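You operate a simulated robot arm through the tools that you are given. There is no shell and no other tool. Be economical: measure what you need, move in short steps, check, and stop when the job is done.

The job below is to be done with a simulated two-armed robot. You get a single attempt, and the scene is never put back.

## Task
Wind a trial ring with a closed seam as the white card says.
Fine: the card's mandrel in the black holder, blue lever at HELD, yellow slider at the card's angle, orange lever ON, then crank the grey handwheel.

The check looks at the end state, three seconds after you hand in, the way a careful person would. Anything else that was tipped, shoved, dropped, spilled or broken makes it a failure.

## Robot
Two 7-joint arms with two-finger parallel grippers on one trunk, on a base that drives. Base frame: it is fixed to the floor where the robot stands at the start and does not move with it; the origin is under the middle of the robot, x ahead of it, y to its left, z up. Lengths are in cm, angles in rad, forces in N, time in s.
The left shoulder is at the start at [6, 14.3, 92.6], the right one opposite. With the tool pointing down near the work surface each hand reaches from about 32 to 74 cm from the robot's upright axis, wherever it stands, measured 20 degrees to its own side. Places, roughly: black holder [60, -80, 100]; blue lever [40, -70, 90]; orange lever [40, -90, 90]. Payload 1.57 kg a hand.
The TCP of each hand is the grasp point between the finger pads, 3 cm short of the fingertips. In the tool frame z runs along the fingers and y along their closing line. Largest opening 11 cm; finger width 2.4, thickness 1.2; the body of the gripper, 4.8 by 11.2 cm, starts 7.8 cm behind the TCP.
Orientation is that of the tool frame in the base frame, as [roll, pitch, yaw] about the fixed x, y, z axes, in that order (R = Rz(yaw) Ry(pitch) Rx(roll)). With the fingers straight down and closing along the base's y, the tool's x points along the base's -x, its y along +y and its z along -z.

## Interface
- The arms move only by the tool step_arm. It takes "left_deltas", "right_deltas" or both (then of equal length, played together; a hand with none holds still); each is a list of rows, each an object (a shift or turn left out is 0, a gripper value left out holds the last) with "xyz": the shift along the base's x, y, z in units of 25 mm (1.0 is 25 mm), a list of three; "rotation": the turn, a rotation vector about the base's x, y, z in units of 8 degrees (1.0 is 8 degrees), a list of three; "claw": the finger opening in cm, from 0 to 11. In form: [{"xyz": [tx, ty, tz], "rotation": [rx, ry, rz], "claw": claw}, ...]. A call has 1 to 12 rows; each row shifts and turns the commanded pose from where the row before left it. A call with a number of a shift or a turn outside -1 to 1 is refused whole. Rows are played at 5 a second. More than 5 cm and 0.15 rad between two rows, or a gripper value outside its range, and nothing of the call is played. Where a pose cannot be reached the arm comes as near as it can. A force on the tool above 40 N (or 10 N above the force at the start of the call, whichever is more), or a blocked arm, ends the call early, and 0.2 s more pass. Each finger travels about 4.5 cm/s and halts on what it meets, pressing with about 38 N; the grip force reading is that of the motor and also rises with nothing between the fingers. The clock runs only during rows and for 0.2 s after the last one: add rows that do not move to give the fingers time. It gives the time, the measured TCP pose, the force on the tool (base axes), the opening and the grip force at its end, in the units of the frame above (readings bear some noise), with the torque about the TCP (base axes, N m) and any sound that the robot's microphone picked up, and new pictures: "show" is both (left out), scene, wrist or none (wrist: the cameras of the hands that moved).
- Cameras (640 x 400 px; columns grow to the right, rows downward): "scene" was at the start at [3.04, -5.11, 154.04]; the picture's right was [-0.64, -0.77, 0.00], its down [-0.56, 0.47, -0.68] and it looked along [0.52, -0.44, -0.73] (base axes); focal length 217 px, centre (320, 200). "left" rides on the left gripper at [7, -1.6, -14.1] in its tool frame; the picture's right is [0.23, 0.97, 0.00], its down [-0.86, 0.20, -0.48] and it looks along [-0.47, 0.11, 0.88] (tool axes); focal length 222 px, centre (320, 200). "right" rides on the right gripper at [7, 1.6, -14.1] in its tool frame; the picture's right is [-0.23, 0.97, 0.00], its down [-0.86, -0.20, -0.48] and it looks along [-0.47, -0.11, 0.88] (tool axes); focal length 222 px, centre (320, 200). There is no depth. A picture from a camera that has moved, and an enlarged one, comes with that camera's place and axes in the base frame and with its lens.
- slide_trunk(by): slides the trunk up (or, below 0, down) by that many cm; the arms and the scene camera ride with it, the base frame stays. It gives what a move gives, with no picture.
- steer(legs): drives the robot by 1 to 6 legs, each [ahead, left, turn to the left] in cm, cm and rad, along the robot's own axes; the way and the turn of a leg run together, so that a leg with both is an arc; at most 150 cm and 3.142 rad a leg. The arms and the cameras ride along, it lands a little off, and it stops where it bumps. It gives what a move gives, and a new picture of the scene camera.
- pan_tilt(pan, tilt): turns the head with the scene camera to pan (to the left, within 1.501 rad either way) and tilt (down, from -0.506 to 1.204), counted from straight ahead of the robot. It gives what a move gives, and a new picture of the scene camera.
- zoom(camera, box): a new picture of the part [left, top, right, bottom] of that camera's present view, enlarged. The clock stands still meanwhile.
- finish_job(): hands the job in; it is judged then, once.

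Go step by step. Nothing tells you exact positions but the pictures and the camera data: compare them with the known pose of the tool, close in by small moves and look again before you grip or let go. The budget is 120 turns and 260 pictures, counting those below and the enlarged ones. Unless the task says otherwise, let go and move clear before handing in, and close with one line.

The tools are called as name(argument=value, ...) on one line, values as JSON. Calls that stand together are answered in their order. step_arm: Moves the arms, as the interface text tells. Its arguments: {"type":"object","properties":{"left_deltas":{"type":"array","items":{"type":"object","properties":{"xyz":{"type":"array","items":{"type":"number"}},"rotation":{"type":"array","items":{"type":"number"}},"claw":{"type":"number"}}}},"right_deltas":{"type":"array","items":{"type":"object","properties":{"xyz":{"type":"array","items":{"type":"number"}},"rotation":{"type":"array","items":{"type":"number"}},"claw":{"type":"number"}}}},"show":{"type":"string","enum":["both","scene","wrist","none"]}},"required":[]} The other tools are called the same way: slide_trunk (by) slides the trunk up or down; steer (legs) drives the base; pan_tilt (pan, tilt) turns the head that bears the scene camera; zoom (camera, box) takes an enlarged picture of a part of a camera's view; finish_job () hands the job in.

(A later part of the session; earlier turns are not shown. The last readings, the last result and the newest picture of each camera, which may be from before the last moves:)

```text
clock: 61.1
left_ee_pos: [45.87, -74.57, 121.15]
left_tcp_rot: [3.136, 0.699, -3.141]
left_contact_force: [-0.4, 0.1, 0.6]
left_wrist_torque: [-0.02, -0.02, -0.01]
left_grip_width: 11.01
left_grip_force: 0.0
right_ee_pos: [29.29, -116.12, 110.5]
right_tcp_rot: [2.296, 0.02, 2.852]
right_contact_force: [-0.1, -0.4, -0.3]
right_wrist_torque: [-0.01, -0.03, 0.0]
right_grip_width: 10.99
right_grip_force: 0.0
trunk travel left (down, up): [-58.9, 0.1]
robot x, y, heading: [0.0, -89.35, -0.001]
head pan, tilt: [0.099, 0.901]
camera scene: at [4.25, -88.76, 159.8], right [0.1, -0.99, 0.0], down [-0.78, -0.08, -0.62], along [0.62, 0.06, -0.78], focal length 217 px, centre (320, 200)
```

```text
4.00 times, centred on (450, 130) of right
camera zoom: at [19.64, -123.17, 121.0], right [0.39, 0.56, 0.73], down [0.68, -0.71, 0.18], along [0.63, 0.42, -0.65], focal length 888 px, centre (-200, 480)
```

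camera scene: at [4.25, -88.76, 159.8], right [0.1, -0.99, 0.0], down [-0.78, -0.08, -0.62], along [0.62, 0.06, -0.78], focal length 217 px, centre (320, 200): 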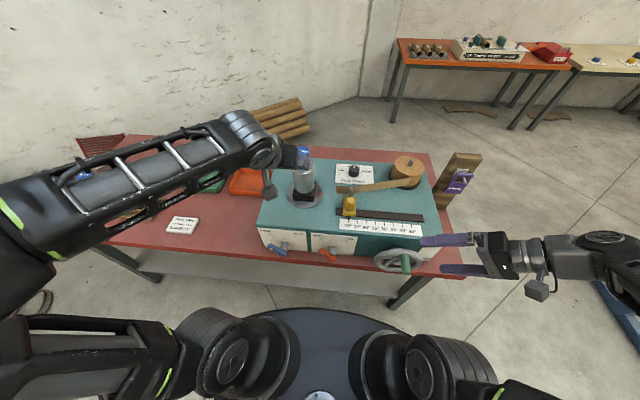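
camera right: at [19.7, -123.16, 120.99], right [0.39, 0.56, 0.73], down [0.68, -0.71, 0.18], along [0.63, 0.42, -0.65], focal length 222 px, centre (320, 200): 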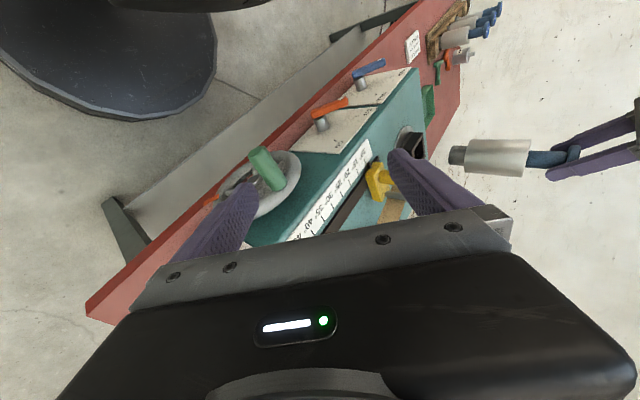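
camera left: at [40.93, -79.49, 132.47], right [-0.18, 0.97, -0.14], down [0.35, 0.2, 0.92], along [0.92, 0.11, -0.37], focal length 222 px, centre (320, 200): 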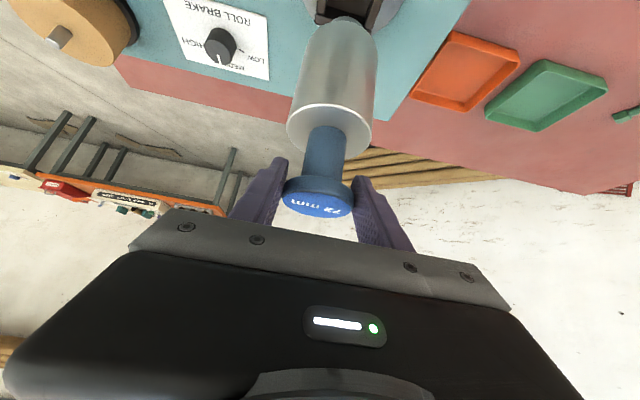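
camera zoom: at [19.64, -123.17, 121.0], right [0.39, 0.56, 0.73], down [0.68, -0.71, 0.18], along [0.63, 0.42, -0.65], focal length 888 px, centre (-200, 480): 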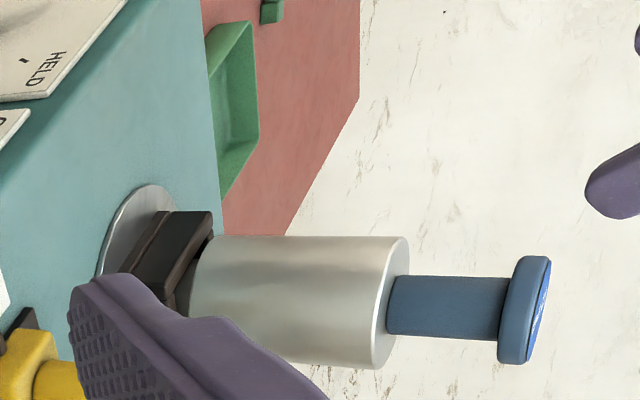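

The mandrel stands in the holder. Next the levers; I zoom in on them.

zoom(camera="scene", box=[255, 220, 351, 280])

zoom(camera="right", box=[280, 40, 440, 140])

zoom(camera="right", box=[180, 120, 400, 260])

```text
6.67 times, centred on (303, 250) of scene
camera zoom: at [4.25, -88.76, 159.8], right [0.1, -0.99, 0.0], down [-0.78, -0.08, -0.62], along [0.62, 0.06, -0.78], focal length 1449 px, centre (433, -133)
```

zoom: 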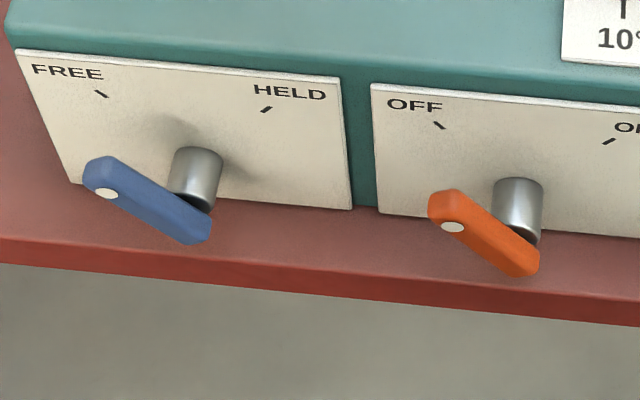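

```text
4.00 times, centred on (360, 90) of right
camera zoom: at [19.64, -123.17, 121.0], right [0.39, 0.56, 0.73], down [0.68, -0.71, 0.18], along [0.63, 0.42, -0.65], focal length 888 px, centre (160, 640)
```

zoom: 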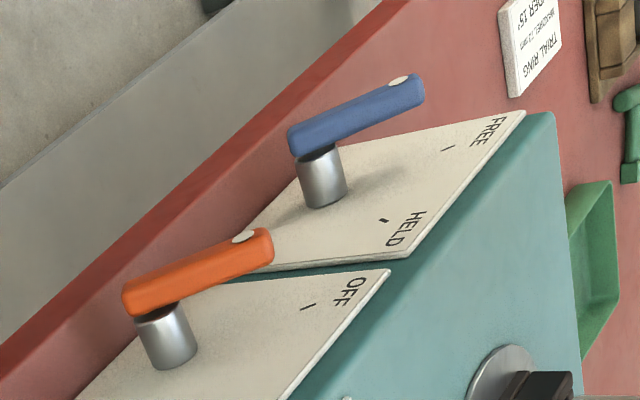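

```text
2.86 times, centred on (290, 190) of right
camera zoom: at [19.64, -123.17, 121.0], right [0.39, 0.56, 0.73], down [0.68, -0.71, 0.18], along [0.63, 0.42, -0.65], focal length 635 px, centre (406, 229)
```

zoom: 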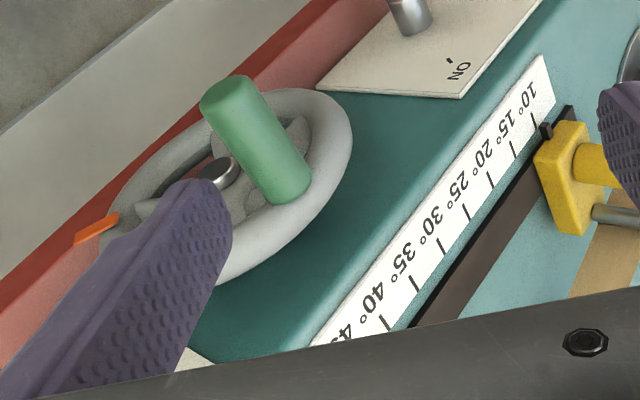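

Blue lever: pivot ≈ [37, -72.2, 87], tip up-left at [36.5, -67.6, 90.4]; it must be swept over the top to the right. I bring the left hand, closed and pointing down, to the left of it.

step_arm(left_deltas=[{"xyz": [-0.9, 0.9, 0], "claw": 0}, {"xyz": [-0.9, 0.9, 0], "rotation": [0, 1, 0]}, {"xyz": [-0.9, 0.9, 0], "rotation": [0, 1, 0]}, {"xyz": [-0.8, 0.9, -0.3], "rotation": [0, 1, 0]}, {"xyz": [0, 0.9, -0.5], "rotation": [0, 1, 0]}, {"rotation": [0, 1, 0], "xyz": [0, 0, -0.5]}, {"xyz": [0, 0, -0.8]}, {"xyz": [0, 0, -0.8]}, {}], show="scene")

```text
clock: 63.1
left_ee_pos: [37.17, -63.17, 114.41]
left_tcp_rot: [3.138, -0.001, -3.139]
left_contact_force: [0.0, 0.4, -1.1]
left_wrist_torque: [0.02, -0.03, -0.02]
left_grip_width: 0.01
left_grip_force: 21.2
left hand out of reach, approached as far as the arm can: row 6
right_ee_pos: [29.24, -116.07, 110.57]
right_tcp_rot: [2.295, 0.02, 2.852]
right_contact_force: [-0.4, 0.0, 0.4]
right_wrist_torque: [0.01, 0.0, -0.01]
right_grip_width: 11.02
right_grip_force: 0.0
trunk travel left (down, up): [-58.9, 0.1]
robot x, y, heading: [-0.12, -89.81, 0.001]
head pan, tilt: [0.099, 0.901]
camera scene: at [4.35, -88.78, 159.8], right [0.1, -0.99, 0.0], down [-0.78, -0.08, -0.62], along [0.62, 0.06, -0.78], focal length 217 px, centre (320, 200)
```

scene: 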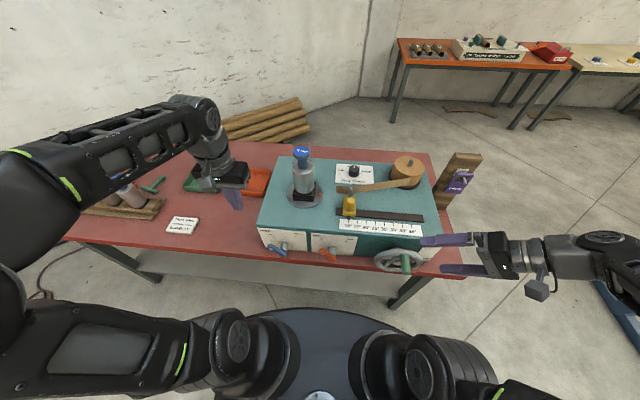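

step_arm(left_deltas=[{"xyz": [0, 0, -1]}, {"xyz": [0, 0, -1]}, {"xyz": [0, 0, -1]}, {"xyz": [0, 0, -1]}, {"xyz": [0, 0, -1]}, {"xyz": [0, 0, -1]}, {"xyz": [0, 0, -1]}, {"xyz": [-0.1, 0, -1]}, {"xyz": [0, 0, -1]}, {}], show="none")

zoom(camera="scene", box=[230, 200, 390, 300])

zoom(camera="right", box=[280, 40, 440, 140])

```text
clock: 65.3
left_ee_pos: [36.77, -63.13, 92.01]
left_tcp_rot: [3.134, 0.002, -3.141]
left_contact_force: [0.1, -0.8, 0.3]
left_wrist_torque: [-0.01, 0.0, -0.01]
left_grip_width: 0.02
left_grip_force: 20.3
right_ee_pos: [29.13, -116.08, 110.47]
right_tcp_rot: [2.295, 0.019, 2.852]
right_contact_force: [0.2, -0.1, -0.1]
right_wrist_torque: [-0.02, -0.02, 0.01]
right_grip_width: 11.0
right_grip_force: 0.0
trunk travel left (down, up): [-58.9, 0.1]
robot x, y, heading: [-0.07, -89.34, 0.005]
head pan, tilt: [0.099, 0.901]
```

```text
4.00 times, centred on (310, 250) of scene
camera zoom: at [4.32, -88.81, 159.8], right [0.1, -0.99, 0.0], down [-0.78, -0.08, -0.62], along [0.62, 0.06, -0.78], focal length 869 px, centre (360, 0)
```

zoom: 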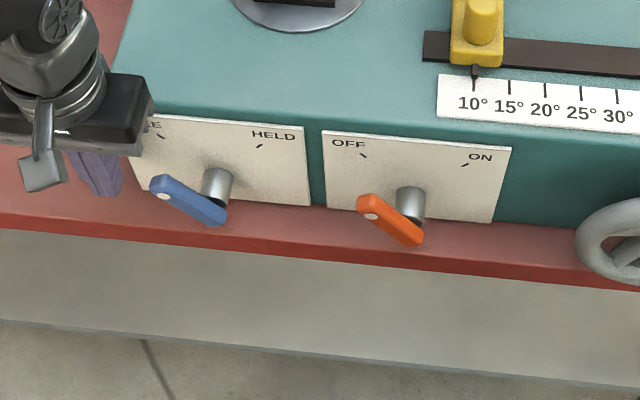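

```text
4.00 times, centred on (360, 90) of right
camera zoom: at [19.7, -123.2, 120.98], right [0.39, 0.56, 0.73], down [0.68, -0.71, 0.18], along [0.63, 0.42, -0.65], focal length 888 px, centre (160, 640)
```

zoom: 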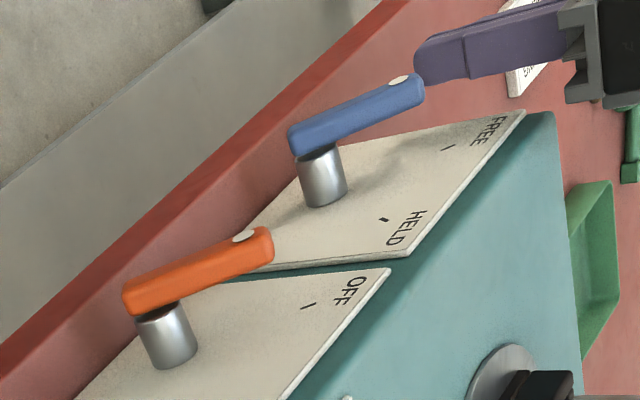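

Finger positioned left of the lever. I push it rightward while rising slightly.

step_arm(left_deltas=[{"xyz": [0, -0.7, -0.05]}, {"xyz": [0, -0.6, 0]}, {"xyz": [0, -0.5, 0.15]}, {"xyz": [0, -0.5, 0.2]}, {"xyz": [0, -0.5, 0.2]}, {}], show="none")

zoom(camera="scene", box=[230, 200, 390, 300])

zoom(camera="right", box=[280, 40, 440, 140])

```text
clock: 66.7
left_ee_pos: [36.89, -70.14, 93.24]
left_tcp_rot: [3.138, 0.002, -3.141]
left_contact_force: [-0.2, 0.1, 0.0]
left_wrist_torque: [-0.03, -0.01, 0.0]
left_grip_width: 0.0
left_grip_force: 21.0
right_ee_pos: [29.29, -116.13, 110.4]
right_tcp_rot: [2.295, 0.02, 2.851]
right_contact_force: [-0.4, 0.2, -0.4]
right_wrist_torque: [0.01, 0.0, -0.01]
right_grip_width: 11.0
right_grip_force: 0.2
trunk travel left (down, up): [-58.9, 0.1]
robot x, y, heading: [0.29, -89.39, 0.004]
head pan, tilt: [0.099, 0.901]
```

```text
4.00 times, centred on (310, 250) of scene
camera zoom: at [4.34, -88.77, 159.8], right [0.1, -0.99, 0.0], down [-0.78, -0.08, -0.62], along [0.62, 0.06, -0.78], focal length 869 px, centre (360, 0)
```

zoom: 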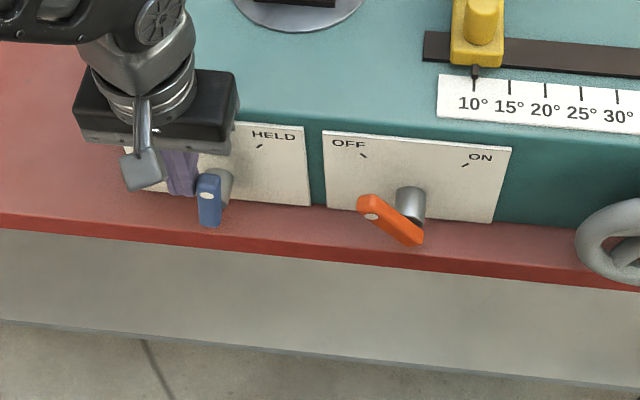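

```text
4.00 times, centred on (360, 90) of right
camera zoom: at [19.71, -123.18, 120.98], right [0.39, 0.56, 0.73], down [0.68, -0.71, 0.18], along [0.63, 0.42, -0.65], focal length 888 px, centre (160, 640)
```

zoom: 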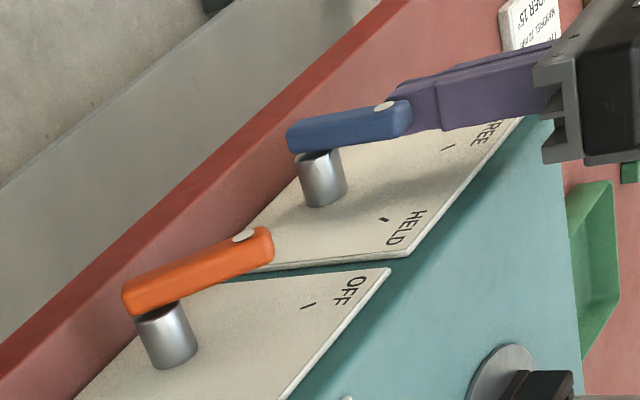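

Works; lever is nearly upright. I continue to the HELD side.

step_arm(left_deltas=[{"xyz": [0, -0.4, 0]}, {"xyz": [0, -0.4, 0]}, {"xyz": [0, -0.4, 0]}, {"xyz": [0, -0.3, 0]}, {}], show="none")

zoom(camera="scene", box=[230, 200, 390, 300])

zoom(camera="right", box=[280, 40, 440, 140])

```text
clock: 67.7
left_ee_pos: [36.88, -72.86, 93.35]
left_tcp_rot: [3.121, -0.003, -3.132]
left_contact_force: [-0.2, 20.4, 10.6]
left_wrist_torque: [0.53, 0.03, -0.12]
left_grip_width: 0.0
left_grip_force: 21.1
right_ee_pos: [29.34, -116.0, 110.46]
right_tcp_rot: [2.296, 0.02, 2.856]
right_contact_force: [-0.4, 0.0, 0.7]
right_wrist_torque: [0.04, -0.02, 0.03]
right_grip_width: 10.99
right_grip_force: 0.0
trunk travel left (down, up): [-58.9, 0.1]
robot x, y, heading: [-0.48, -89.44, 0.007]
head pan, tilt: [0.099, 0.901]
stopped in row 5 (left hand): the force on the tool passed its limit at 46 N (the readings are from after the stop); the commanded pose is now the measured one
```

```text
4.00 times, centred on (310, 250) of scene
camera zoom: at [4.33, -88.73, 159.8], right [0.11, -0.99, 0.0], down [-0.78, -0.08, -0.62], along [0.62, 0.07, -0.78], focal length 869 px, centre (360, 0)
```

zoom: 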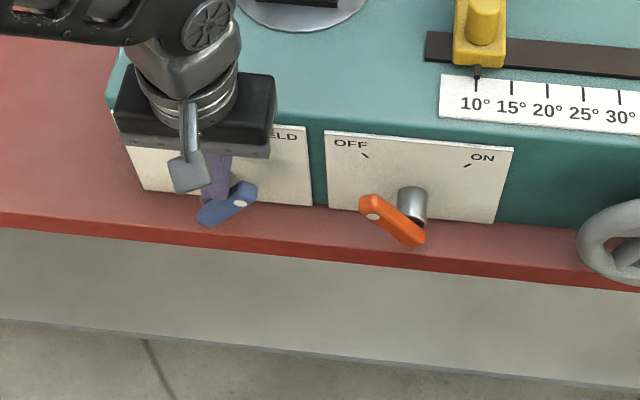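

```text
4.00 times, centred on (360, 90) of right
camera zoom: at [19.8, -123.07, 120.97], right [0.39, 0.56, 0.73], down [0.68, -0.71, 0.18], along [0.62, 0.43, -0.65], focal length 888 px, centre (160, 640)
```

zoom: 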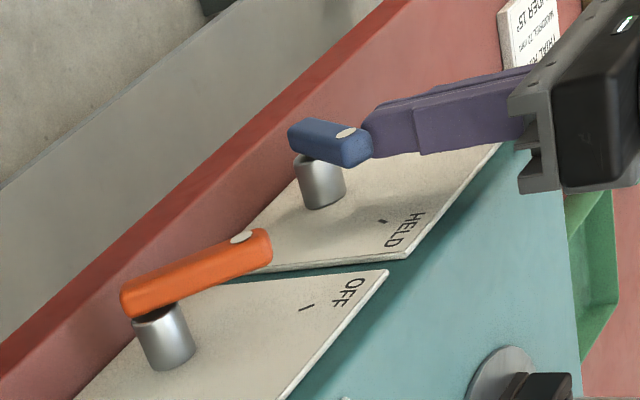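

Blue lever is at HELD against its stop. I back off, rise and go to the left side of the orange lever (tip ≈ [36.3, -86, 90]).

step_arm(left_deltas=[{"xyz": [0, 0.5, 0.2]}, {"xyz": [0, 0.3, 1]}, {"xyz": [0, 0, 1]}, {"xyz": [0, 0, 1]}, {"xyz": [0, -1, 0.5]}, {"xyz": [0, -1, 0]}, {"xyz": [0, -1, 0]}, {"xyz": [0, -1, 0]}, {"xyz": [0, 0, -1]}, {"xyz": [0, 0, -1]}, {}], show="none")

zoom(camera="scene", box=[230, 200, 390, 300])

```text
clock: 70.1
left_ee_pos: [36.9, -81.32, 97.49]
left_tcp_rot: [3.124, -0.002, -3.134]
left_contact_force: [0.1, -0.2, -0.2]
left_wrist_torque: [0.03, -0.02, 0.0]
left_grip_width: 0.0
left_grip_force: 22.0
right_ee_pos: [29.31, -116.02, 110.44]
right_tcp_rot: [2.296, 0.018, 2.855]
right_contact_force: [0.1, 0.5, -0.1]
right_wrist_torque: [0.01, 0.01, 0.03]
right_grip_width: 11.0
right_grip_force: 0.1
trunk travel left (down, up): [-58.9, 0.1]
robot x, y, heading: [0.1, -89.26, 0.003]
head pan, tilt: [0.099, 0.901]
```

```text
4.00 times, centred on (310, 250) of scene
camera zoom: at [4.33, -88.7, 159.8], right [0.11, -0.99, 0.0], down [-0.78, -0.08, -0.62], along [0.62, 0.07, -0.78], focal length 869 px, centre (360, 0)
```

zoom: 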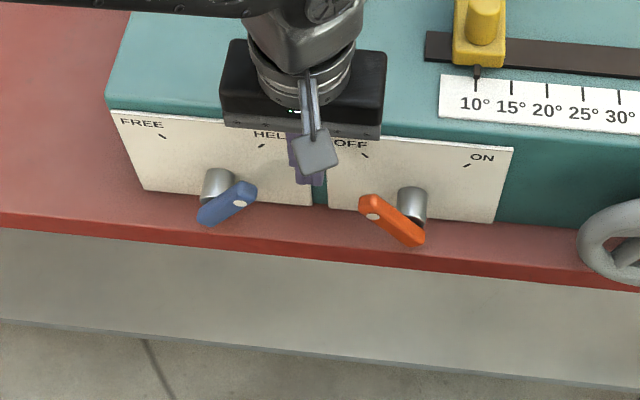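

The task order puts the slider before the orange lever, so I do the slider first. I lift the left hand and look closely at it.

step_arm(left_deltas=[{"xyz": [0, 0, 1]}, {"xyz": [0, 0, 1]}, {"xyz": [0, 0, 1]}, {"xyz": [0, 0, 1]}, {"xyz": [0, 0, 1]}, {"xyz": [0, -0.5, 0.5]}], show="none")

zoom(camera="scene", box=[325, 175, 405, 235])

zoom(camera="left", box=[0, 0, 640, 400])

```text
clock: 71.5
left_ee_pos: [36.89, -82.45, 111.33]
left_tcp_rot: [3.126, -0.002, -3.133]
left_contact_force: [0.2, -0.2, -0.2]
left_wrist_torque: [-0.02, 0.0, 0.04]
left_grip_width: 0.03
left_grip_force: 21.4
right_ee_pos: [29.19, -116.02, 110.43]
right_tcp_rot: [2.294, 0.018, 2.856]
right_contact_force: [0.5, 0.4, 0.0]
right_wrist_torque: [0.03, 0.02, 0.02]
right_grip_width: 11.02
right_grip_force: 0.1
trunk travel left (down, up): [-58.9, 0.1]
robot x, y, heading: [-0.3, -89.32, 0.002]
head pan, tilt: [0.099, 0.901]
```

```text
6.67 times, centred on (365, 205) of scene
camera zoom: at [4.38, -88.77, 159.8], right [0.11, -0.99, 0.0], down [-0.78, -0.08, -0.62], along [0.62, 0.07, -0.78], focal length 1449 px, centre (20, 167)
```

zoom: 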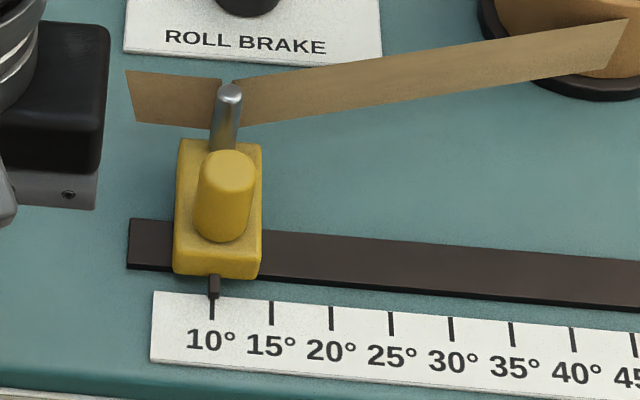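

```text
1.00 times, centred on (320, 200) of left (not enlarged: the box is as wide or as high as the picture)
camera zoom: at [29.93, -84.38, 125.47], right [-0.24, 0.97, 0.02], down [0.85, 0.2, 0.48], along [0.46, 0.13, -0.88], focal length 222 px, centre (320, 200)
```

zoom: 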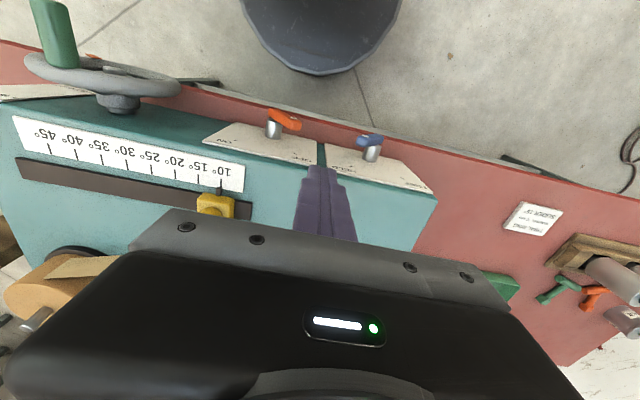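

Knob of the slider: centre ≈ [50, -94.7], z 98–103, ticks 3.0 cm per 5°. I bring the left hand, half open, above the knob.

step_arm(left_deltas=[{"xyz": [0, -1, 0], "claw": 6}, {"xyz": [0, -1, 0]}, {"xyz": [0.3, -1, 0]}, {"xyz": [0.8, -1, 0]}, {"xyz": [1, -0.8, 0]}, {"xyz": [1, 0, 0]}, {"xyz": [1, 0, 0]}, {"xyz": [1, 0, 0]}, {}])

zoom(camera="right", box=[280, 80, 540, 240])

```text
clock: 73.5
left_ee_pos: [49.64, -94.52, 111.39]
left_tcp_rot: [3.126, 0.001, -3.133]
left_contact_force: [-0.6, -0.6, 0.1]
left_wrist_torque: [-0.01, 0.0, -0.01]
left_grip_width: 6.0
left_grip_force: 0.0
right_ee_pos: [29.33, -115.89, 110.41]
right_tcp_rot: [2.295, 0.02, 2.855]
right_contact_force: [0.1, -0.3, -0.4]
right_wrist_torque: [-0.01, 0.02, -0.01]
right_grip_width: 11.01
right_grip_force: 0.0
trunk travel left (down, up): [-58.9, 0.1]
robot x, y, heading: [0.0, -89.76, 0.007]
head pan, tilt: [0.099, 0.901]
camera scene: at [4.31, -88.73, 159.8], right [0.11, -0.99, 0.0], down [-0.78, -0.08, -0.62], along [0.62, 0.07, -0.78], focal length 217 px, centre (320, 200)
camera left: at [42.71, -96.34, 125.38], right [-0.24, 0.97, 0.01], down [0.85, 0.2, 0.48], along [0.46, 0.13, -0.88], focal length 222 px, centre (320, 200)
```

scene: 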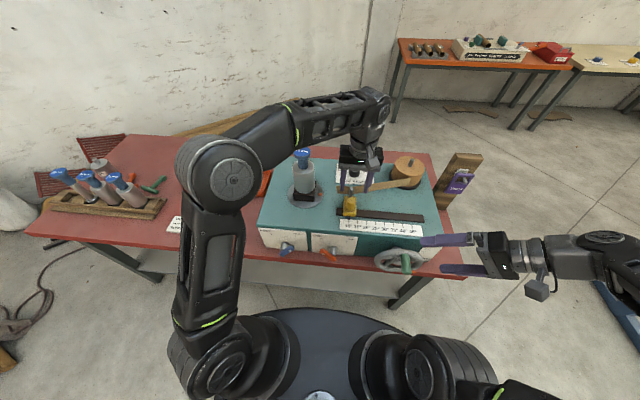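
left: 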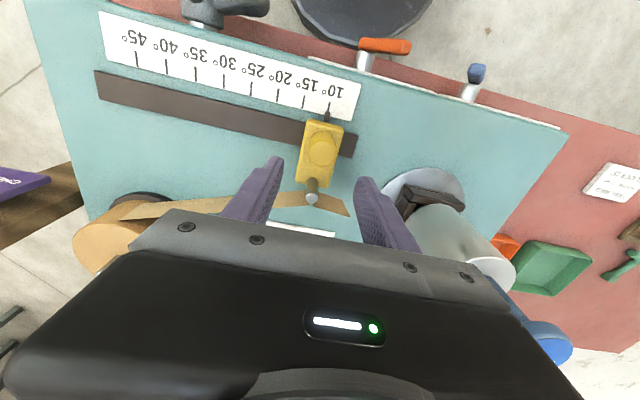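

```text
2.46 times, centred on (410, 160) of right
camera zoom: at [19.76, -123.09, 120.98], right [0.39, 0.56, 0.73], down [0.68, -0.71, 0.18], along [0.62, 0.43, -0.65], focal length 547 px, centre (98, 298)
```

zoom: 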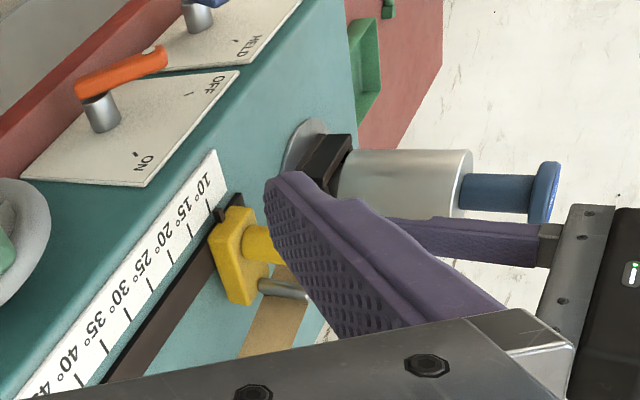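

step_arm(left_deltas=[{"xyz": [-0.12, 0, 0]}, {"xyz": [0, 0, -0.9]}, {"xyz": [0, 0, -0.9]}, {"xyz": [0, 0, -0.7]}, {"xyz": [0, 0, -0.6]}, {"xyz": [0, 0, -0.6]}, {}])

zoom(camera="scene", box=[325, 175, 405, 235])

zoom(camera="right", box=[280, 80, 540, 240])

```text
clock: 75.1
left_ee_pos: [49.29, -94.45, 101.97]
left_tcp_rot: [3.127, -0.001, -3.131]
left_contact_force: [-0.3, 0.3, -0.5]
left_wrist_torque: [0.01, 0.03, -0.02]
left_grip_width: 6.0
left_grip_force: 0.0
right_ee_pos: [29.14, -115.87, 110.46]
right_tcp_rot: [2.295, 0.018, 2.854]
right_contact_force: [-0.2, -0.2, 0.2]
right_wrist_torque: [0.02, 0.04, -0.03]
right_grip_width: 11.01
right_grip_force: 0.0
trunk travel left (down, up): [-58.9, 0.1]
robot x, y, heading: [-0.14, -89.71, 0.004]
head pan, tilt: [0.099, 0.901]
camera scene: at [4.34, -88.72, 159.8], right [0.11, -0.99, 0.0], down [-0.78, -0.08, -0.62], along [0.62, 0.07, -0.78], focal length 217 px, centre (320, 200)
camera left: at [42.35, -96.34, 116.07], right [-0.23, 0.97, 0.01], down [0.85, 0.2, 0.48], along [0.46, 0.13, -0.88], focal length 222 px, centre (320, 200)
```

scene: 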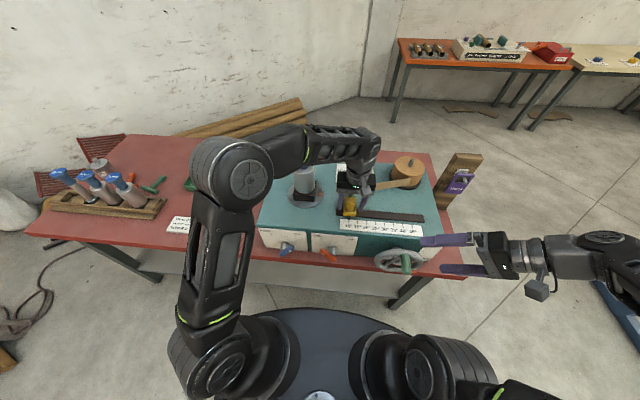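
left: 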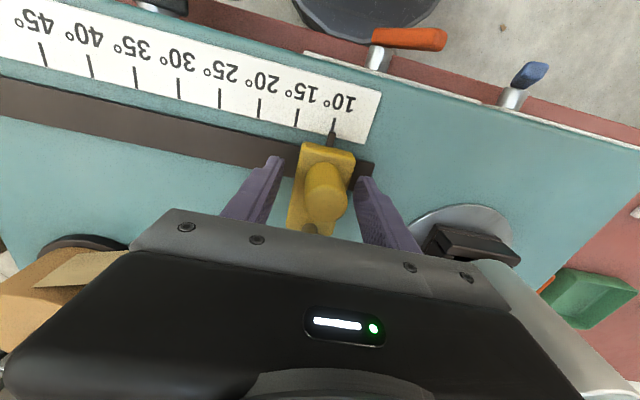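

```text
6.67 times, centred on (365, 205) of scene
camera zoom: at [4.34, -88.72, 159.8], right [0.11, -0.99, 0.0], down [-0.78, -0.08, -0.62], along [0.62, 0.07, -0.78], focal length 1449 px, centre (20, 167)
```

zoom: 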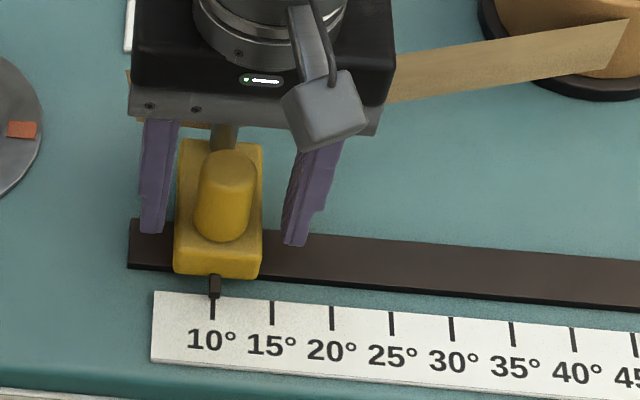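

```text
2.46 times, centred on (410, 160) of right
camera zoom: at [19.78, -123.09, 120.98], right [0.39, 0.56, 0.73], down [0.68, -0.71, 0.18], along [0.62, 0.43, -0.65], focal length 547 px, centre (98, 298)
```

zoom: 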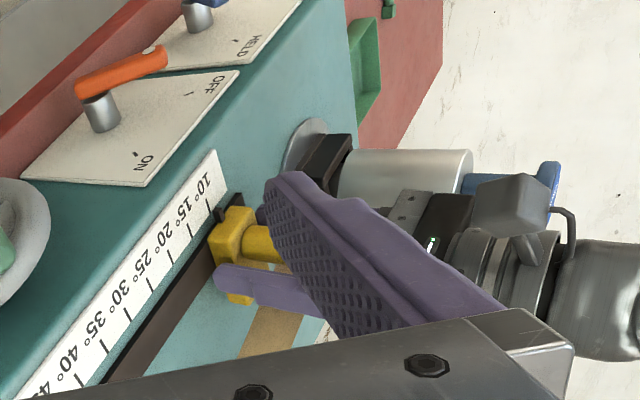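

Fingers straddle the knob. I close and drag 3 cm to the right.

step_arm(left_deltas=[{"claw": 2}, {"claw": 2}, {"claw": 2}, {"claw": 2}, {"claw": 2}, {"xyz": [0, -0.3, 0]}, {"xyz": [0, -0.3, 0]}, {"xyz": [0, -0.3, 0]}, {"xyz": [0, -0.2, 0]}, {}], show="none")

zoom(camera="scene", box=[325, 175, 405, 235])

zoom(camera="left", box=[240, 60, 400, 160])

```text
clock: 77.3
left_ee_pos: [49.21, -97.32, 102.04]
left_tcp_rot: [3.129, -0.001, -3.134]
left_contact_force: [-4.7, -1.8, -10.9]
left_wrist_torque: [-0.56, -0.4, -1.11]
left_grip_width: 4.36
left_grip_force: 45.2
right_ee_pos: [29.33, -115.98, 110.31]
right_tcp_rot: [2.294, 0.019, 2.853]
right_contact_force: [0.1, 0.0, 0.0]
right_wrist_torque: [0.01, 0.01, -0.03]
right_grip_width: 10.99
right_grip_force: 0.0
trunk travel left (down, up): [-58.9, 0.1]
robot x, y, heading: [-0.13, -89.54, 0.003]
head pan, tilt: [0.099, 0.901]
```

```text
6.67 times, centred on (365, 205) of scene
camera zoom: at [4.38, -88.77, 159.79], right [0.1, -0.99, 0.0], down [-0.78, -0.08, -0.62], along [0.62, 0.07, -0.78], focal length 1449 px, centre (20, 167)
```

zoom: 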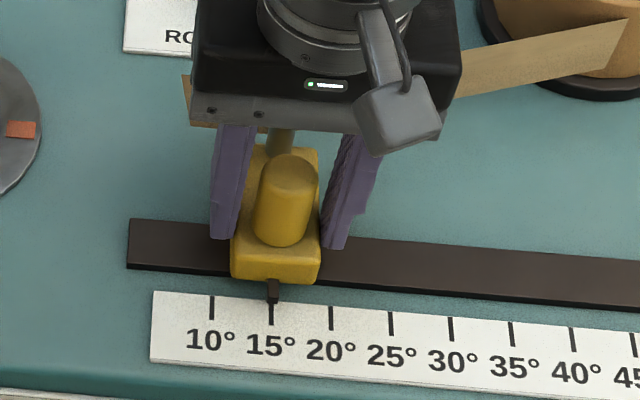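

```text
4.00 times, centred on (320, 110) of left
camera zoom: at [42.39, -99.14, 116.08], right [-0.23, 0.97, 0.01], down [0.85, 0.2, 0.48], along [0.46, 0.12, -0.88], focal length 888 px, centre (320, 560)
```

zoom: 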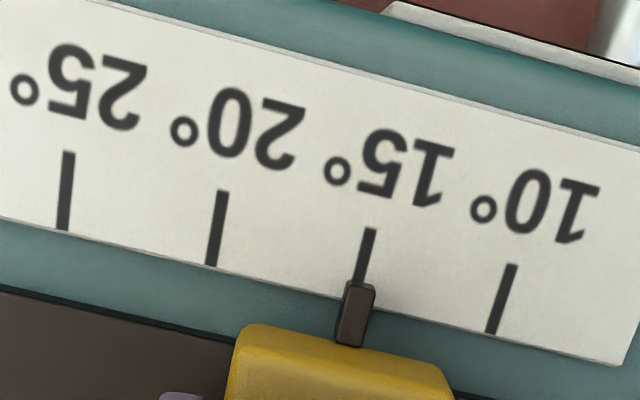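

Pointer is on 15°. I release and check again.

step_arm(left_deltas=[{"claw": 5}, {"claw": 6}, {"claw": 6.5}, {"xyz": [0, 0, 0.5]}, {"xyz": [0, 0, 1]}, {"xyz": [0, 0, 1]}, {"xyz": [0, 0, 1]}, {"xyz": [-0.6, 0.3, 0.5]}, {"xyz": [-1, 0.5, 0]}, {"xyz": [-1, 0.5, 0]}, {"xyz": [-1, 0.5, 0]}], show="none")

zoom(camera="scene", box=[325, 175, 405, 235])

zoom(camera="left", box=[130, 120, 290, 220])

```text
clock: 79.7
left_ee_pos: [40.19, -92.76, 111.99]
left_tcp_rot: [3.127, 0.001, -3.135]
left_contact_force: [-0.5, -0.3, -0.6]
left_wrist_torque: [0.0, 0.01, 0.0]
left_grip_width: 6.5
left_grip_force: 0.1
right_ee_pos: [29.18, -115.91, 110.51]
right_tcp_rot: [2.295, 0.018, 2.853]
right_contact_force: [-0.6, 0.3, 0.8]
right_wrist_torque: [0.0, -0.02, -0.03]
right_grip_width: 10.99
right_grip_force: 0.0
trunk travel left (down, up): [-58.9, 0.1]
robot x, y, heading: [0.15, -89.53, 0.007]
head pan, tilt: [0.099, 0.901]
```

```text
6.67 times, centred on (365, 205) of scene
camera zoom: at [4.28, -88.67, 159.8], right [0.11, -0.99, 0.0], down [-0.78, -0.08, -0.62], along [0.62, 0.07, -0.78], focal length 1449 px, centre (20, 167)
```

zoom: 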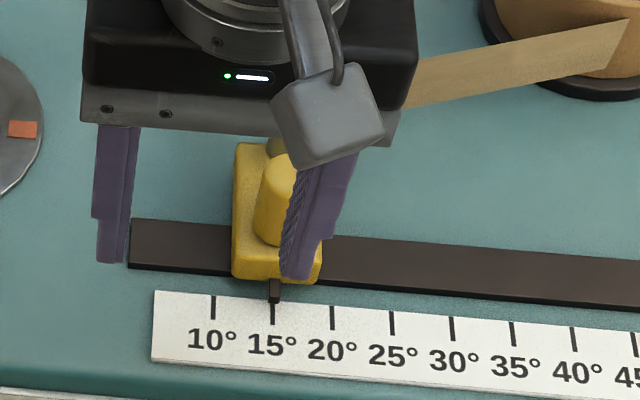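

```text
4.00 times, centred on (210, 170) of left
camera zoom: at [33.31, -94.54, 126.06], right [-0.23, 0.97, 0.01], down [0.85, 0.2, 0.48], along [0.46, 0.12, -0.88], focal length 888 px, centre (760, 320)
```

zoom: 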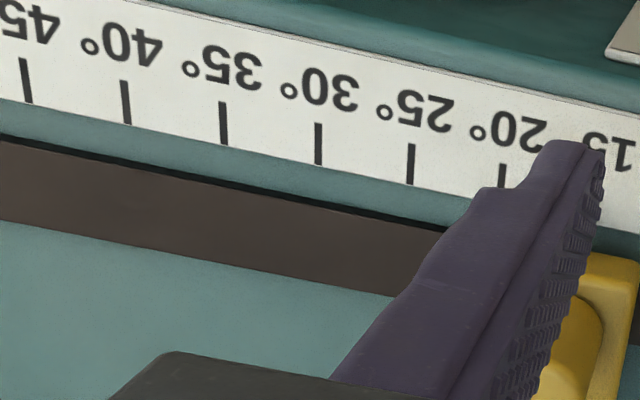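

Slider holds at 15°. Now to the orange lever: left hand closed, to its left side and down.

step_arm(left_deltas=[{"xyz": [-0.33, 0.9, 0], "claw": 0}, {"xyz": [-0.33, 0.9, 0]}, {"xyz": [-0.33, 0.9, 0]}, {"xyz": [-0.33, 0.9, 0]}, {"xyz": [0, 0.9, 0]}, {"xyz": [0, 0, -1]}, {"xyz": [0, 0, -1]}, {"xyz": [0, 0, -1]}, {"xyz": [0, 0, -1]}, {"xyz": [0, 0, -1]}, {"xyz": [0, 0, -1]}, {"xyz": [0, 0, -1]}], show="none")

step_arm(left_deltas=[{"xyz": [0, 0, -0.9]}, {}], show="none")

zoom(camera="scene", box=[250, 200, 410, 300])

zoom(camera="right", box=[280, 40, 440, 140])

```text
clock: 82.3
left_ee_pos: [37.11, -81.35, 94.62]
left_tcp_rot: [3.125, 0.001, -3.135]
left_contact_force: [0.4, 0.9, -0.6]
left_wrist_torque: [0.0, 0.02, 0.03]
left_grip_width: 0.0
left_grip_force: 20.8
right_ee_pos: [29.35, -115.96, 110.34]
right_tcp_rot: [2.295, 0.018, 2.854]
right_contact_force: [0.1, -0.3, -0.4]
right_wrist_torque: [0.01, 0.0, 0.02]
right_grip_width: 10.98
right_grip_force: 0.1
trunk travel left (down, up): [-58.9, 0.1]
robot x, y, heading: [0.25, -89.48, 0.004]
head pan, tilt: [0.099, 0.901]
```

```text
clock: 82.9
left_ee_pos: [37.07, -81.32, 92.28]
left_tcp_rot: [3.126, 0.001, -3.132]
left_contact_force: [-0.6, 0.0, -1.1]
left_wrist_torque: [-0.04, -0.04, 0.02]
left_grip_width: 0.0
left_grip_force: 21.4
right_ee_pos: [29.34, -115.99, 110.45]
right_tcp_rot: [2.296, 0.02, 2.855]
right_contact_force: [-0.1, 0.0, 0.1]
right_wrist_torque: [0.01, 0.0, 0.01]
right_grip_width: 11.01
right_grip_force: 0.1
trunk travel left (down, up): [-58.9, 0.1]
robot x, y, heading: [-0.05, -89.58, 0.002]
head pan, tilt: [0.099, 0.901]
```

```text
4.00 times, centred on (330, 250) of scene
camera zoom: at [4.3, -88.7, 159.8], right [0.11, -0.99, 0.0], down [-0.78, -0.08, -0.62], along [0.62, 0.07, -0.78], focal length 869 px, centre (280, 0)
```

zoom: 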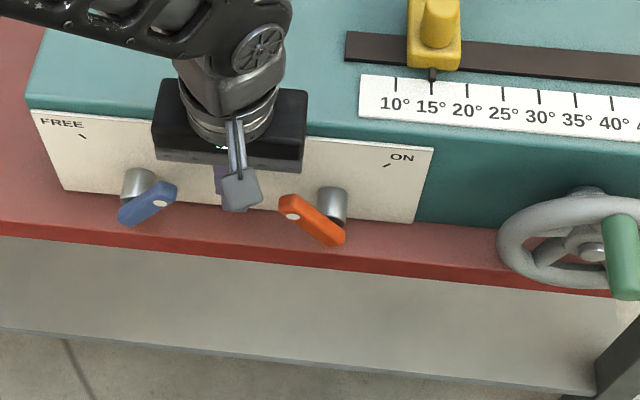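

```text
4.00 times, centred on (360, 90) of right
camera zoom: at [19.75, -123.08, 120.99], right [0.39, 0.56, 0.73], down [0.68, -0.71, 0.18], along [0.62, 0.43, -0.65], focal length 888 px, centre (160, 640)
```

zoom: 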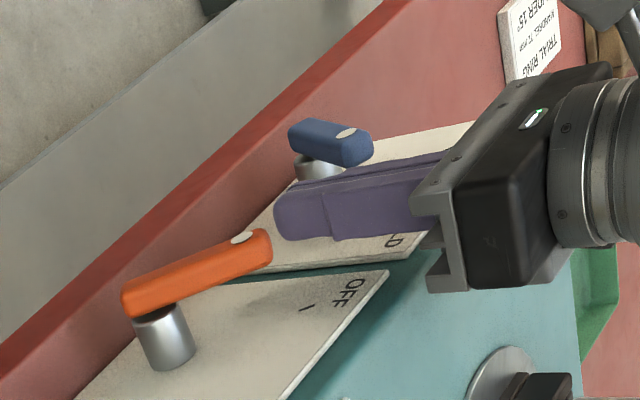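

Same geometry as before; I push the orange lever over to the right.

step_arm(left_deltas=[{"xyz": [0, -0.7, -0.15]}, {"xyz": [0, -0.6, 0]}, {"xyz": [0, -0.5, 0.15]}, {"xyz": [0, -0.5, 0.2]}, {"xyz": [0, -0.5, 0.2]}, {"xyz": [0, -0.4, 0]}, {"xyz": [0, -0.4, 0]}, {"xyz": [0, -0.4, 0]}, {"xyz": [0, -0.35, 0]}, {"xyz": [0, -0.2, 0]}], show="none")

zoom(camera="scene", box=[250, 200, 410, 300])

```text
clock: 83.6
left_ee_pos: [37.06, -84.13, 92.11]
left_tcp_rot: [3.113, -0.005, -3.128]
left_contact_force: [-3.0, 13.8, 13.1]
left_wrist_torque: [0.05, 0.2, -0.18]
left_grip_width: 0.0
left_grip_force: 21.5
right_ee_pos: [29.32, -115.83, 110.43]
right_tcp_rot: [2.296, 0.019, 2.856]
right_contact_force: [-0.3, 0.2, 0.1]
right_wrist_torque: [0.03, 0.02, 0.02]
right_grip_width: 11.01
right_grip_force: 0.2
trunk travel left (down, up): [-58.9, 0.1]
robot x, y, heading: [0.04, -89.57, 0.011]
head pan, tilt: [0.099, 0.901]
stopped in row 3 (left hand): the force on the tool passed its limit at 44 N (the readings are from after the stop); the commanded pose is now the measured one
```

```text
4.00 times, centred on (330, 250) of scene
camera zoom: at [4.33, -88.65, 159.81], right [0.11, -0.99, 0.0], down [-0.78, -0.08, -0.62], along [0.62, 0.07, -0.78], focal length 869 px, centre (280, 0)
```

zoom: 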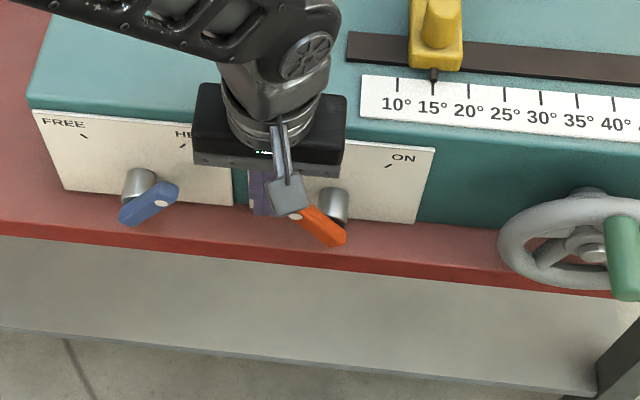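

Likely the finger pressed on the lever's end face. I back off, go 1.3 cm lower to get under it, and push up-right.

step_arm(left_deltas=[{"xyz": [0, 0.6, 0]}, {"xyz": [0, 0, -0.6]}, {"xyz": [0, -0.5, 0]}, {"xyz": [0, -0.3, 0.1]}, {"xyz": [0, -0.3, 0.2]}, {"xyz": [0, -0.3, 0.25]}, {"xyz": [0, -0.3, 0.25]}, {"xyz": [0, -0.3, 0.2]}], show="none")

zoom(camera="scene", box=[250, 200, 410, 300])

zoom(camera="right", box=[280, 40, 440, 140])

```text
clock: 85.4
left_ee_pos: [37.13, -87.99, 93.04]
left_tcp_rot: [3.118, -0.001, -3.128]
left_contact_force: [0.9, -0.5, 0.0]
left_wrist_torque: [0.0, 0.03, 0.0]
left_grip_width: 0.0
left_grip_force: 21.5
right_ee_pos: [29.35, -115.9, 110.38]
right_tcp_rot: [2.296, 0.021, 2.856]
right_contact_force: [-0.3, -0.4, 0.2]
right_wrist_torque: [0.04, 0.0, 0.03]
right_grip_width: 11.0
right_grip_force: 0.1
trunk travel left (down, up): [-58.9, 0.1]
robot x, y, heading: [0.21, -89.38, 0.01]
head pan, tilt: [0.099, 0.901]
```

```text
4.00 times, centred on (330, 250) of scene
camera zoom: at [4.37, -88.73, 159.79], right [0.11, -0.99, 0.0], down [-0.78, -0.08, -0.62], along [0.62, 0.07, -0.78], focal length 869 px, centre (280, 0)
```

zoom: 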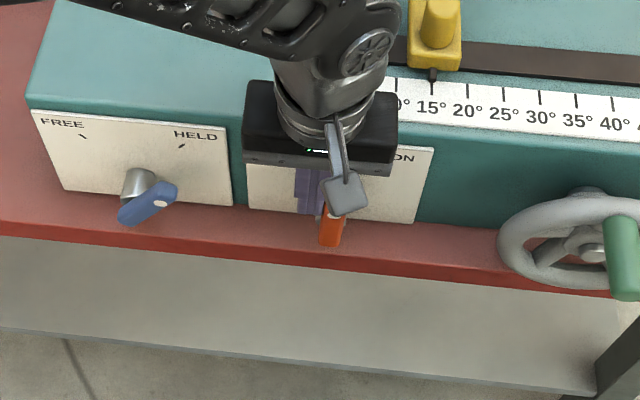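

```text
4.00 times, centred on (360, 90) of right
camera zoom: at [19.84, -123.08, 120.96], right [0.39, 0.56, 0.73], down [0.68, -0.71, 0.18], along [0.62, 0.43, -0.65], focal length 888 px, centre (160, 640)
```

zoom: 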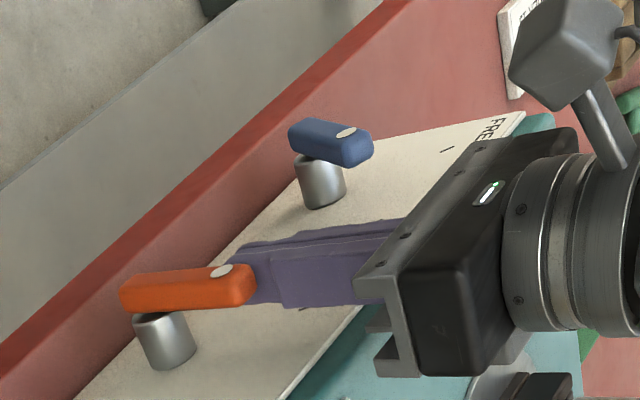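

The orange lever is upright now; I continue to its ON stop.

step_arm(left_deltas=[{"xyz": [0, -0.4, 0.05]}, {"xyz": [0, -0.4, 0]}, {"xyz": [0, -0.4, 0]}, {"xyz": [0, -0.3, 0]}, {"xyz": [0, -0.3, 0]}, {"xyz": [0, -0.2, 0]}], show="none")

zoom(camera="right", box=[280, 40, 440, 140])

```text
clock: 86.5
left_ee_pos: [37.12, -90.93, 93.12]
left_tcp_rot: [3.097, -0.005, -3.12]
left_contact_force: [-1.6, 17.1, 18.7]
left_wrist_torque: [0.38, 0.2, -0.18]
left_grip_width: 0.02
left_grip_force: 21.0
right_ee_pos: [29.2, -115.77, 110.44]
right_tcp_rot: [2.294, 0.02, 2.858]
right_contact_force: [0.4, -0.2, 0.3]
right_wrist_torque: [0.01, -0.01, -0.02]
right_grip_width: 11.02
right_grip_force: 0.1
trunk travel left (down, up): [-58.9, 0.1]
robot x, y, heading: [0.25, -89.55, 0.014]
head pan, tilt: [0.099, 0.901]
stopped in row 5 (left hand): the force on the tool passed its limit at 47 N (the readings are from after the stop); the commanded pose is now the measured one
```

```text
4.00 times, centred on (360, 90) of right
camera zoom: at [19.82, -122.91, 121.01], right [0.38, 0.56, 0.73], down [0.68, -0.71, 0.18], along [0.62, 0.43, -0.65], focal length 888 px, centre (160, 640)
```

zoom: 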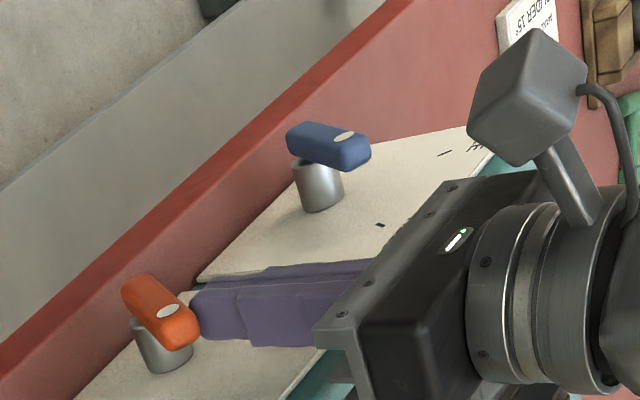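

Orange lever is at the ON stop. I withdraw the left hand up and left, then study the handwheel.

step_arm(left_deltas=[{"xyz": [0, 0.6, 0.2]}, {"xyz": [-0.2, 0.4, 1]}, {"xyz": [0, 0, 1]}, {"xyz": [0, 0, 1]}, {"xyz": [0, 0, 1]}, {"xyz": [0, 0.5, 1]}, {"xyz": [0, 1, 1]}, {"xyz": [0, 1, 0.5]}, {"xyz": [0, 1, 0]}, {"xyz": [0, 1, 0]}, {"xyz": [0, 1, 0]}, {"xyz": [0, 1, 0]}], show="none")

pan_tilt(pan=-0.15, tilt=0.9)

zoom(camera="scene", box=[200, 130, 400, 260])

zoom(camera="scene", box=[290, 200, 386, 260])

```text
clock: 89.1
left_ee_pos: [36.8, -72.34, 109.92]
left_tcp_rot: [3.104, -0.005, -3.125]
left_contact_force: [-0.2, 0.5, -0.5]
left_wrist_torque: [-0.03, 0.01, 0.0]
left_grip_width: 0.0
left_grip_force: 21.5
right_ee_pos: [29.39, -115.77, 110.43]
right_tcp_rot: [2.296, 0.019, 2.859]
right_contact_force: [0.6, -0.4, 0.8]
right_wrist_torque: [-0.04, 0.01, 0.03]
right_grip_width: 11.02
right_grip_force: 0.1
trunk travel left (down, up): [-58.9, 0.1]
robot x, y, heading: [0.03, -89.24, 0.005]
head pan, tilt: [0.099, 0.901]
```

```text
clock: 89.9
left_ee_pos: [36.74, -72.34, 109.73]
left_tcp_rot: [3.105, -0.004, -3.122]
left_contact_force: [-0.3, 0.3, -0.8]
left_wrist_torque: [0.01, -0.02, -0.01]
left_grip_width: 0.0
left_grip_force: 21.2
right_ee_pos: [29.5, -115.87, 110.55]
right_tcp_rot: [2.295, 0.019, 2.858]
right_contact_force: [-0.5, 1.4, -0.2]
right_wrist_torque: [-0.01, 0.01, -0.01]
right_grip_width: 11.01
right_grip_force: 0.1
trunk travel left (down, up): [-58.9, 0.1]
robot x, y, heading: [-0.27, -89.27, 0.007]
head pan, tilt: [-0.15, 0.901]
camera scene: at [4.33, -90.47, 159.8], right [-0.14, -0.99, 0.0], down [-0.78, 0.11, -0.62], along [0.61, -0.09, -0.78], focal length 217 px, centre (320, 200)
```

scene: 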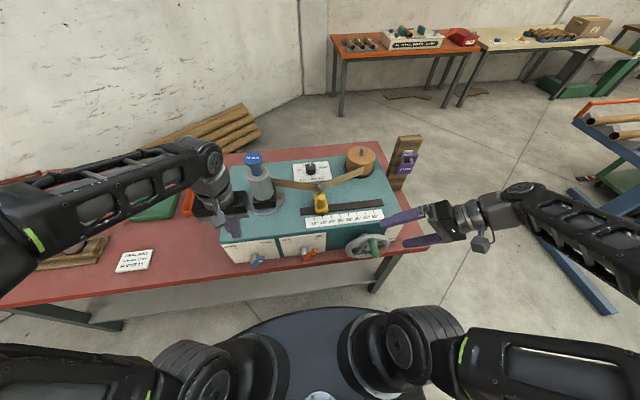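

```text
3.08 times, centred on (300, 195) of scene
camera zoom: at [4.33, -90.47, 159.8], right [-0.14, -0.99, 0.0], down [-0.78, 0.11, -0.62], along [0.61, -0.09, -0.78], focal length 669 px, centre (382, 215)
```

zoom: 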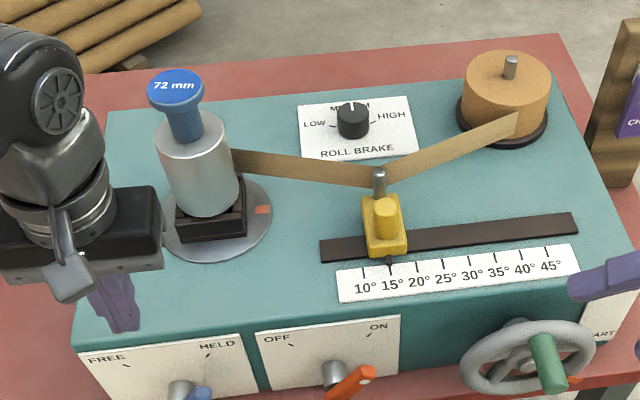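

```text
6.67 times, centred on (338, 230) of scene
camera zoom: at [4.33, -90.47, 159.8], right [-0.14, -0.99, 0.0], down [-0.78, 0.11, -0.62], along [0.61, -0.09, -0.78], focal length 1449 px, centre (200, 0)
```

zoom: 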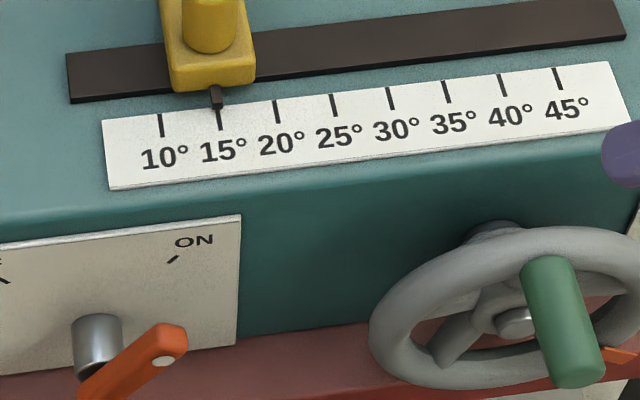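

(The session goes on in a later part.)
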